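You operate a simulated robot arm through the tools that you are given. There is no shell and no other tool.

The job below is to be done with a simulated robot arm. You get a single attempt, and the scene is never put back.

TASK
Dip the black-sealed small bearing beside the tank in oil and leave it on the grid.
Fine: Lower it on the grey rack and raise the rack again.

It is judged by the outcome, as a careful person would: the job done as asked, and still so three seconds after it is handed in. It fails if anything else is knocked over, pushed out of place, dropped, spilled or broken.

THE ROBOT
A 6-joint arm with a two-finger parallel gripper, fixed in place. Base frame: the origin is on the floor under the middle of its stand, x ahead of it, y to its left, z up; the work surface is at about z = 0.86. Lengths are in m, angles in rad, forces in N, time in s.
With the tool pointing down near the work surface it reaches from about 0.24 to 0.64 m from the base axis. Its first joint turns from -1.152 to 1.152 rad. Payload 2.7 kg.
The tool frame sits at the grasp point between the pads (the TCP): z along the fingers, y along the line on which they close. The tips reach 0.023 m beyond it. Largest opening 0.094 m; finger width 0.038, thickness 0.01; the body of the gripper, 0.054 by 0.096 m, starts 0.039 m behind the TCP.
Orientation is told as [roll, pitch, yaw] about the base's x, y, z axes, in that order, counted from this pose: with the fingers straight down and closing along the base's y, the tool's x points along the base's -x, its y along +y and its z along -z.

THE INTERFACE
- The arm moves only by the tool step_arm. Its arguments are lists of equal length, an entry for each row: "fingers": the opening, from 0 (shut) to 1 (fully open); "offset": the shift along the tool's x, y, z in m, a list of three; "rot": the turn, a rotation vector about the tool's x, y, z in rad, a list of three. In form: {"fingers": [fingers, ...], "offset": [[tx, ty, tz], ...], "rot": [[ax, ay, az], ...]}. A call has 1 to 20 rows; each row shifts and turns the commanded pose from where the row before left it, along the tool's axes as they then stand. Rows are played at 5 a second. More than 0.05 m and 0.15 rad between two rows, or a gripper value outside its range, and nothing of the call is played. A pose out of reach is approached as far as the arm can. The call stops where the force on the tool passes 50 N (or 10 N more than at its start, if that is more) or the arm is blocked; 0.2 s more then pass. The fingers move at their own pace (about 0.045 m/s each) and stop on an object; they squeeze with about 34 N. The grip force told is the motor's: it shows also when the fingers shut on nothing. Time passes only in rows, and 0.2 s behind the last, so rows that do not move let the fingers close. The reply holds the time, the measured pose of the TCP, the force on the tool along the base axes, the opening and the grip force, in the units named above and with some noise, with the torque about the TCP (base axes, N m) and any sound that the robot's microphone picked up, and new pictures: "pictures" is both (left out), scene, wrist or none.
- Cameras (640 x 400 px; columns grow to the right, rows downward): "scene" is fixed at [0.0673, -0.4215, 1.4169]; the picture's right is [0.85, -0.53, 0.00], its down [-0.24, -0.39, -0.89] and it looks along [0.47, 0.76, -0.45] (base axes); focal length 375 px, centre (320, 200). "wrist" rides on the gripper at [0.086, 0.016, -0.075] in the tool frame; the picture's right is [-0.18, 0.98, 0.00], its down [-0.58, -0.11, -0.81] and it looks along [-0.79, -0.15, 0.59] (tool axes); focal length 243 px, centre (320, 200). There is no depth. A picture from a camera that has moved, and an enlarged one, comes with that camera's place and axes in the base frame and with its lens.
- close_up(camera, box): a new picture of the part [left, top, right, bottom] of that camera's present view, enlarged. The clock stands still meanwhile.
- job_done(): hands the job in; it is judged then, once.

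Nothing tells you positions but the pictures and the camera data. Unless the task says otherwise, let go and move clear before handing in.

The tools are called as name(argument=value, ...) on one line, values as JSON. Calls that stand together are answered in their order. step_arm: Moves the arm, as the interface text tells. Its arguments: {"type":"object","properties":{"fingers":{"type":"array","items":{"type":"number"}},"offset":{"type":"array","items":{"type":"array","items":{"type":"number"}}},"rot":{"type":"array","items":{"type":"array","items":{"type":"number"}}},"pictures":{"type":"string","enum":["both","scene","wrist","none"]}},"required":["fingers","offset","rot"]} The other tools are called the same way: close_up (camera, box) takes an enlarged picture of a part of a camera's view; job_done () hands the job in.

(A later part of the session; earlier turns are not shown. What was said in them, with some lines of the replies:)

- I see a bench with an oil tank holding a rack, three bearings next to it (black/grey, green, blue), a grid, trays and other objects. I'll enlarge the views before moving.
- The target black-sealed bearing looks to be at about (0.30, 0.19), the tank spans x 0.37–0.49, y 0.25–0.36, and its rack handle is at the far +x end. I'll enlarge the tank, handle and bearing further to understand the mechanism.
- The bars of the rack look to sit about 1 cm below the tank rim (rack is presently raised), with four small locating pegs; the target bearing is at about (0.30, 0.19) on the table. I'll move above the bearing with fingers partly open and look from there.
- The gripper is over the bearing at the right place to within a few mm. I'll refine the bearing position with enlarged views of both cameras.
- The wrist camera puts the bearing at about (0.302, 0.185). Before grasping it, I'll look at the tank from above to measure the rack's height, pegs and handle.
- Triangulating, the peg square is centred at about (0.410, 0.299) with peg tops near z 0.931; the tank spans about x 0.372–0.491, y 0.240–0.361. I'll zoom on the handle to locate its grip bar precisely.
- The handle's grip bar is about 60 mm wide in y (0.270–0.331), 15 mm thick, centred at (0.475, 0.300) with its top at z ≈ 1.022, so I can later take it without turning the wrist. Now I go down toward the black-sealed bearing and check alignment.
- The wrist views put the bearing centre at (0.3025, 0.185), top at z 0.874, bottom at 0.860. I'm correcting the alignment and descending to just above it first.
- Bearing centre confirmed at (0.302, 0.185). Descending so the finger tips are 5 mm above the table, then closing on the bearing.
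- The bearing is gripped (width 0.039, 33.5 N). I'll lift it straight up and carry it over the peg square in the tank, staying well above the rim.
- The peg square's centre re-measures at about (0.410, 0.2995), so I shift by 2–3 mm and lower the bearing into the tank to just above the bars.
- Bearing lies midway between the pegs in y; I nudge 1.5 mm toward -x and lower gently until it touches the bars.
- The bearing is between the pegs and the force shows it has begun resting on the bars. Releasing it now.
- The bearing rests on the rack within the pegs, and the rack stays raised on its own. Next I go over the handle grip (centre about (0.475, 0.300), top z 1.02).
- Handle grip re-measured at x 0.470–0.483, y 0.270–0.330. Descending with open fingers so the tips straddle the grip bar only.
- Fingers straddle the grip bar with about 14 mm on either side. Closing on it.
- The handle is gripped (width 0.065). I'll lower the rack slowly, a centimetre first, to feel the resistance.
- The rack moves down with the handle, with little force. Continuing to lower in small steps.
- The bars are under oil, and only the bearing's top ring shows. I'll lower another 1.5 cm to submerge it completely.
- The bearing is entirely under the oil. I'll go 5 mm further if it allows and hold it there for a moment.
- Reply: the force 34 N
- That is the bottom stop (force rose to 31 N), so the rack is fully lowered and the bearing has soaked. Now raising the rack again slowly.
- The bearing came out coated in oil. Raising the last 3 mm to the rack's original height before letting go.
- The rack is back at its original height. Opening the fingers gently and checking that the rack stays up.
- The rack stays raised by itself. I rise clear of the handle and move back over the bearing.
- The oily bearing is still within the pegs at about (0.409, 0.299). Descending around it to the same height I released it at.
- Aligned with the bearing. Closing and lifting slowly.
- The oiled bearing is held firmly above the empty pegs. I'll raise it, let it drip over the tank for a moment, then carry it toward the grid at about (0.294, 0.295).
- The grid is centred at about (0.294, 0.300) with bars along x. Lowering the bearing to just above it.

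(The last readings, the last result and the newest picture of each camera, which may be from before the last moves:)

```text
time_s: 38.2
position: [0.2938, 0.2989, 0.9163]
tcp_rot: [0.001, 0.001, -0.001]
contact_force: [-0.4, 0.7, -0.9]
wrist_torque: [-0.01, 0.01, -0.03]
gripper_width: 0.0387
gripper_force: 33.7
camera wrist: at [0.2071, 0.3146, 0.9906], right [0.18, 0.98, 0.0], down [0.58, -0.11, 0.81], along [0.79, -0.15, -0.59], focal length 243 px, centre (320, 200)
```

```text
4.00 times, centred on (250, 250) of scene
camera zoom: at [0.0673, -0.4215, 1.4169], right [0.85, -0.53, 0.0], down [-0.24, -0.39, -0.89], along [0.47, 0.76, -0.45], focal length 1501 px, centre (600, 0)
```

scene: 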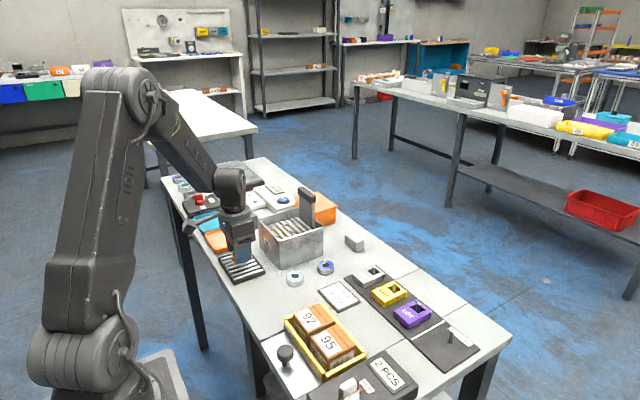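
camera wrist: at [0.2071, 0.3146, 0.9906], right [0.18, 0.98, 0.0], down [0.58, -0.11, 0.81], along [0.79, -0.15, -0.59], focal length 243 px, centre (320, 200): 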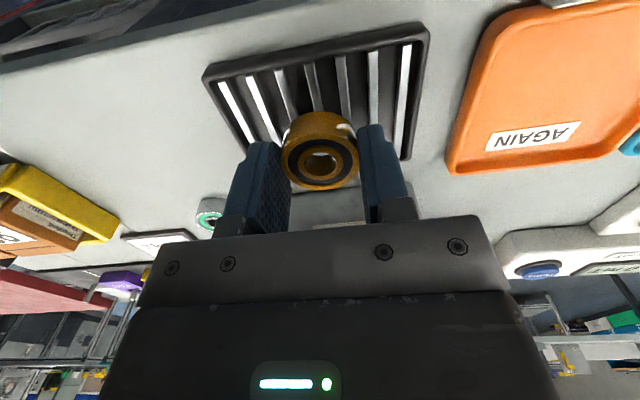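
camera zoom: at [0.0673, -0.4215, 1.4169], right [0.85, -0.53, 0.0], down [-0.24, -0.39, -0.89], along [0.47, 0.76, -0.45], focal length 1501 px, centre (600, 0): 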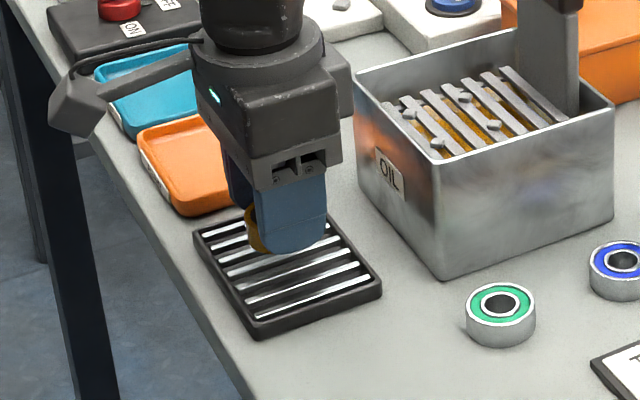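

Grid centre re-measured at (0.296, 0.300); I shift 2 mm and lower gently, watching for contact.

step_arm(fingers=[0.3, 0.3, 0.3, 0.3], offset=[[-0.002, 0.0005, 0.003], [0, 0, 0.003], [0, 0, 0.003], [0, 0, 0]], rot=[[0, 0, 0], [0, 0, 0], [0, 0, 0], [0, 0, 0]], pictures="none")

step_arm(fingers=[0.3, 0.3], offset=[[0, 0, 0.002], [0, 0, 0]], rot=[[0, 0, 0], [0, 0, 0]], pictures="none")

close_up(camera="wrist", box=[200, 40, 440, 220])

close_up(camera="scene", box=[210, 220, 290, 290])

```text
time_s: 39.2
position: [0.297, 0.2996, 0.9078]
tcp_rot: [0.001, 0.0, 0.0]
contact_force: [-0.6, -0.2, -1.2]
wrist_torque: [-0.01, -0.03, -0.02]
gripper_width: 0.0385
gripper_force: 34.6
```

```text
time_s: 39.8
position: [0.2959, 0.2976, 0.9047]
tcp_rot: [0.002, 0.001, -0.001]
contact_force: [0.1, 0.4, -1.1]
wrist_torque: [-0.01, 0.02, 0.0]
gripper_width: 0.0388
gripper_force: 34.1
```

```text
2.22 times, centred on (320, 130) of wrist
camera zoom: at [0.2097, 0.3142, 0.9789], right [0.18, 0.98, 0.0], down [0.58, -0.11, 0.81], along [0.79, -0.15, -0.59], focal length 539 px, centre (320, 356)
```

zoom: 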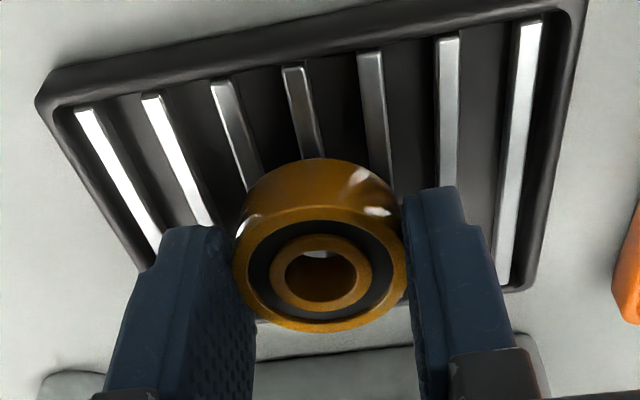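

```text
5.71 times, centred on (250, 255) of scene
camera zoom: at [0.0673, -0.4215, 1.4169], right [0.85, -0.53, 0.0], down [-0.24, -0.39, -0.89], along [0.47, 0.76, -0.45], focal length 2144 px, centre (720, -114)
```

zoom: 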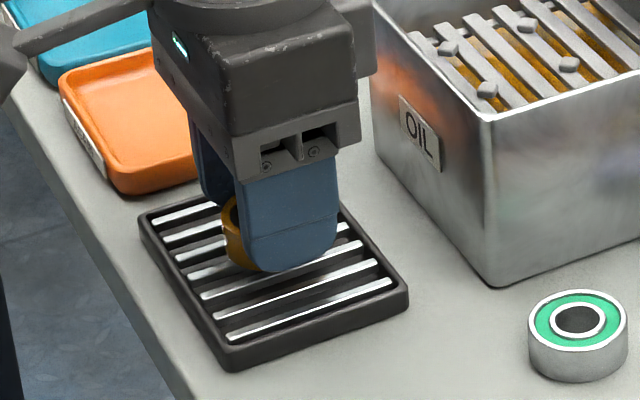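

step_arm(fingers=[0.3, 0.3, 0.3], offset=[[0, 0, 0.001], [0, 0, 0.001], [0, 0, 0]], rot=[[0, 0, 0], [0, 0, 0], [0, 0, 0]], pictures="none")

step_arm(fingers=[0.3, 0.3, 0.3], offset=[[0, 0, 0.001], [0, 0, 0.0005], [0, 0, 0]], rot=[[0, 0, 0], [0, 0, 0], [0, 0, 0]], pictures="none")

```text
time_s: 40.6
position: [0.2965, 0.298, 0.9034]
tcp_rot: [0.003, 0.002, 0.001]
contact_force: [0.1, 0.4, -0.5]
wrist_torque: [-0.04, 0.04, 0.01]
gripper_width: 0.0381
gripper_force: 34.2
```

```text
time_s: 41.4
position: [0.2967, 0.2971, 0.9013]
tcp_rot: [0.001, 0.001, -0.001]
contact_force: [-0.5, 0.9, -0.9]
wrist_torque: [-0.01, 0.02, 0.0]
gripper_width: 0.0385
gripper_force: 34.3
```

step_arm(fingers=[0.3, 0.3, 0.3], offset=[[0, 0, 0.001], [0, 0, 0.0005], [0, 0, 0]], rot=[[0, 0, 0], [0, 0, 0], [0, 0, 0]], pictures="none")

step_arm(fingers=[0.3, 0.3, 0.3], offset=[[0, 0, 0.0005], [0, 0, 0.0005], [0, 0, 0]], rot=[[0, 0, 0], [0, 0, 0], [0, 0, 0]], pictures="both")

close_up(camera="wrist", box=[200, 40, 440, 220])

close_up(camera="scene", box=[210, 220, 290, 290])

```text
time_s: 42.2
position: [0.2974, 0.2983, 0.8995]
tcp_rot: [0.004, 0.0, 0.001]
contact_force: [-0.7, -2.2, 10.2]
wrist_torque: [-0.16, 0.08, 0.0]
gripper_width: 0.0388
gripper_force: 34.0
```

```text
time_s: 43.0
position: [0.2966, 0.298, 0.9011]
tcp_rot: [0.005, 0.0, 0.0]
contact_force: [-5.3, 4.6, 20.4]
wrist_torque: [-0.02, 0.21, -0.04]
gripper_width: 0.0386
gripper_force: 34.2
camera wrist: at [0.2102, 0.3133, 0.9741], right [0.18, 0.98, 0.01], down [0.58, -0.11, 0.81], along [0.79, -0.14, -0.59], focal length 243 px, centre (320, 200)
```

scene: 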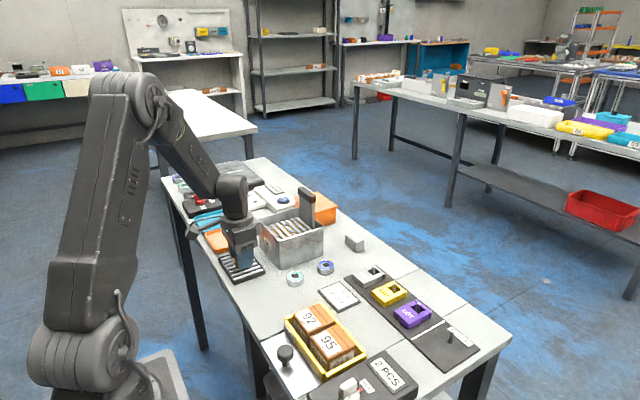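
wrist: 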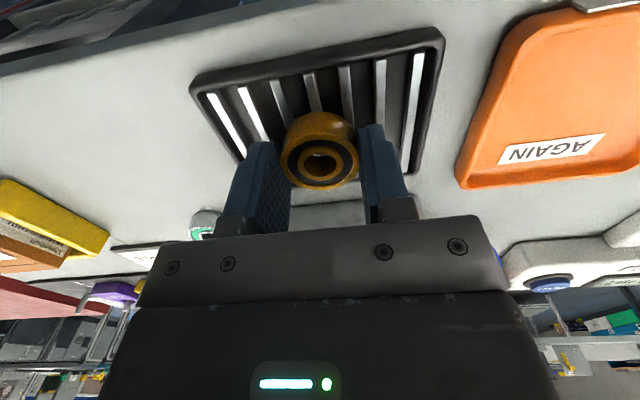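

```text
2.22 times, centred on (320, 130) of wrist
camera zoom: at [0.2102, 0.3133, 0.9741], right [0.18, 0.98, 0.01], down [0.58, -0.11, 0.81], along [0.79, -0.14, -0.59], focal length 539 px, centre (320, 356)
```

zoom: 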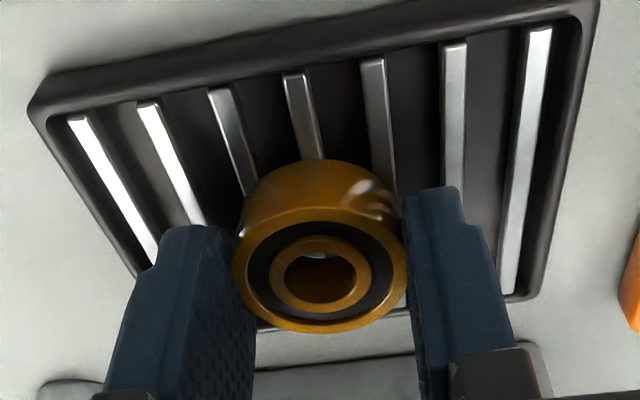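

```text
5.71 times, centred on (250, 255) of scene
camera zoom: at [0.067, -0.4216, 1.4168], right [0.85, -0.53, 0.0], down [-0.24, -0.39, -0.89], along [0.47, 0.76, -0.45], focal length 2144 px, centre (720, -114)
```

zoom: 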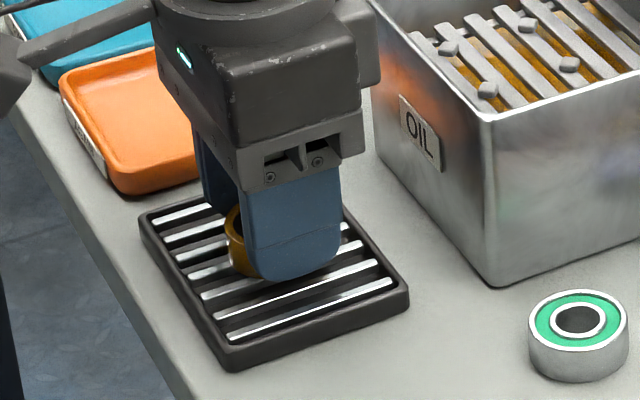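

The bearing is firmly on the grid bars (20 N). I ease up a millimetre, then let go.

step_arm(fingers=[0.3, 0.3], offset=[[0, 0, -0.001], [0, 0, 0]], rot=[[0, 0, 0], [0, 0, 0]], pictures="none")

step_arm(fingers=[0.45, 0.55, 0.65, 0.7, 0.7], offset=[[0, 0, 0], [0, 0, 0], [0, 0, 0], [0, 0, 0], [0, 0, 0]], rot=[[0, 0, 0], [0, 0, 0], [0, 0, 0], [0, 0, 0], [0, 0, 0]], pictures="both")

close_up(camera="wrist", box=[200, 40, 440, 220])

```text
time_s: 43.6
position: [0.297, 0.2972, 0.8996]
tcp_rot: [0.001, -0.001, -0.001]
contact_force: [3.2, 3.7, 12.5]
wrist_torque: [0.02, -0.08, 0.0]
gripper_width: 0.0385
gripper_force: 33.9
```

```text
time_s: 44.8
position: [0.2964, 0.2974, 0.9]
tcp_rot: [0.001, 0.001, 0.0]
contact_force: [0.2, -0.8, -0.5]
wrist_torque: [0.01, 0.02, 0.03]
gripper_width: 0.0658
gripper_force: 0.1
camera wrist: at [0.21, 0.3126, 0.9742], right [0.18, 0.98, 0.0], down [0.58, -0.11, 0.81], along [0.79, -0.15, -0.59], focal length 243 px, centre (320, 200)
```

scene: 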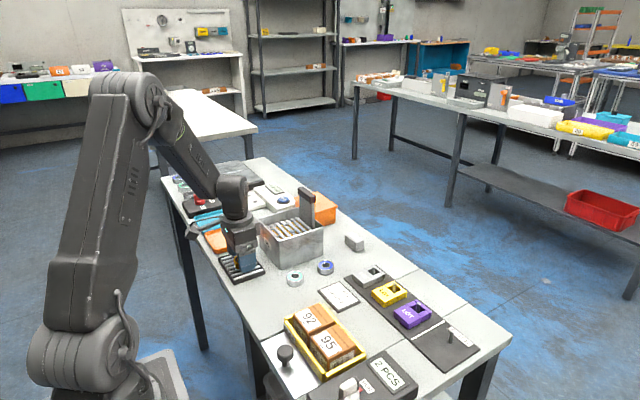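
wrist: 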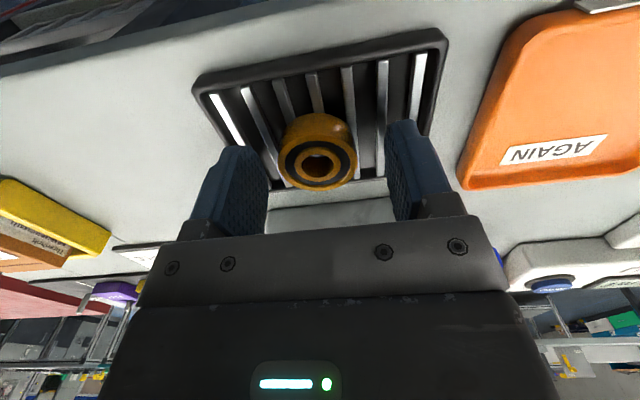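

```text
2.22 times, centred on (320, 130) of wrist
camera zoom: at [0.21, 0.3126, 0.9742], right [0.18, 0.98, 0.0], down [0.58, -0.11, 0.81], along [0.79, -0.15, -0.59], focal length 539 px, centre (320, 356)
```

zoom: 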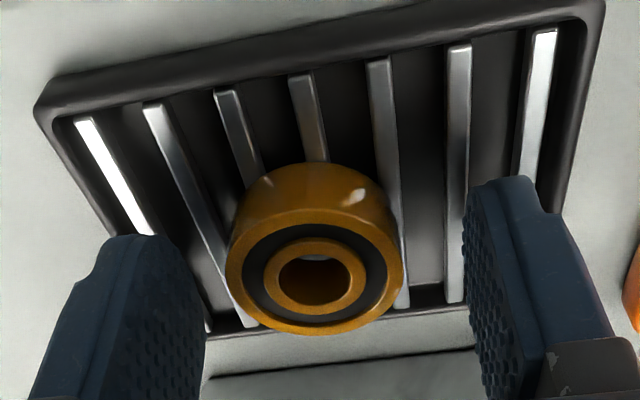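

The bearing sits on the grid bars and is free of the fingers. I'll rise straight up and clear, then check the whole scene.

step_arm(fingers=[0.7, 0.7, 0.7, 0.7, 0.7, 0.7, 0.7], offset=[[0, 0, -0.02], [0, 0, -0.04], [0, 0, -0.045], [0, 0, -0.045], [0, 0, -0.045], [0, 0, -0.045], [0, 0, 0]], rot=[[0, 0, 0], [0, 0, 0], [0, 0, 0], [0, 0, 0], [0, 0, 0], [0, 0, 0], [0, 0, 0]], pictures="both")

close_up(camera="scene", box=[160, 160, 360, 310])

close_up(camera="scene", box=[210, 230, 280, 290])

```text
time_s: 46.4
position: [0.2987, 0.3001, 1.1368]
tcp_rot: [0.002, 0.0, -0.001]
contact_force: [0.1, 0.3, -0.9]
wrist_torque: [0.01, -0.01, -0.02]
gripper_width: 0.0656
gripper_force: 0.0
camera wrist: at [0.2123, 0.3155, 1.2119], right [0.18, 0.98, 0.0], down [0.58, -0.11, 0.81], along [0.79, -0.15, -0.59], focal length 243 px, centre (320, 200)
```

scene: 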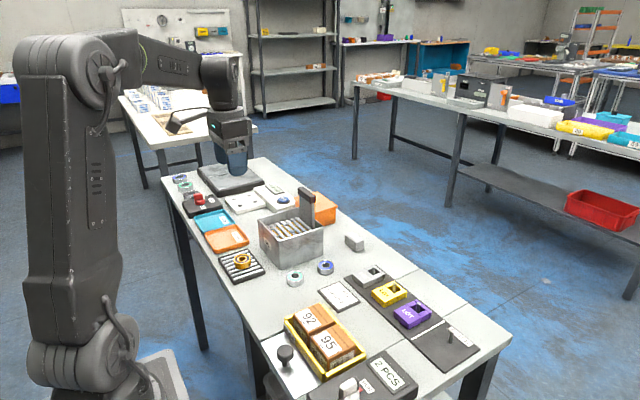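
wrist: 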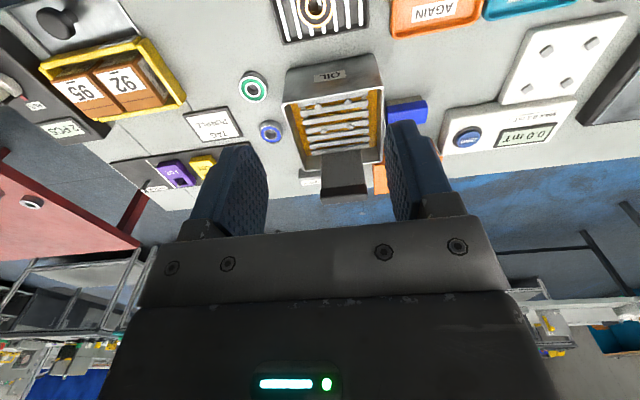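

```text
2.67 times, centred on (260, 235) of scene
camera zoom: at [0.0673, -0.4215, 1.4169], right [0.85, -0.53, 0.0], down [-0.24, -0.39, -0.89], along [0.47, 0.76, -0.45], focal length 1000 px, centre (480, 107)
```

zoom: 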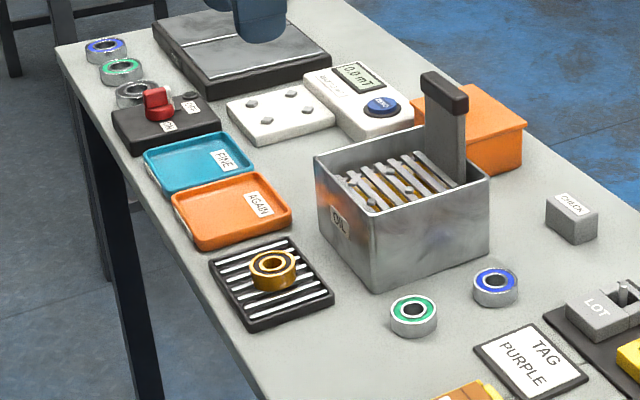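

```text
6.67 times, centred on (245, 260) of scene
camera zoom: at [0.0673, -0.4215, 1.4169], right [0.85, -0.53, 0.0], down [-0.24, -0.39, -0.89], along [0.47, 0.76, -0.45], focal length 2501 px, centre (820, -200)
```

zoom: 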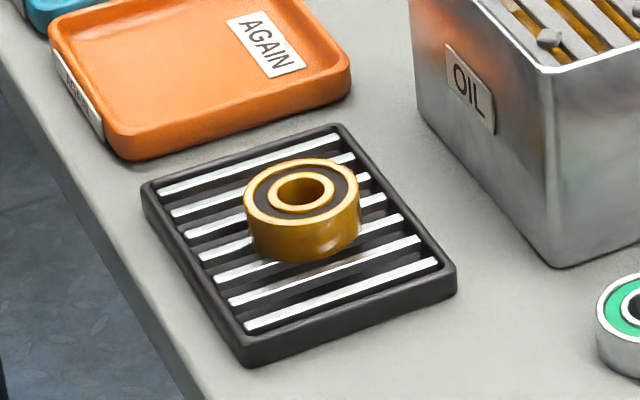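

The oiled black-sealed bearing lies flat in the middle of the grid, the rack is raised again, and the other objects look to be in their original places. The gripper is empty and clear, so I'm handing in the job.

job_done()

```text
The job is handed in.
```

I dipped the black-sealed bearing in oil and left it lying flat in the middle of the grid.

- **Dip:** I set the bearing between the pegs on the grey rack and lowered the rack by its handle to the bottom stop. It was held fully under the oil for about a second and came up coated.
- **Rack:** I raised it back to its original height, and it stayed up after I let go.
- **Rest of the bench:** In the last pictures nothing else was moved, knocked over or spilled. The gripper is empty and clear of the bench.
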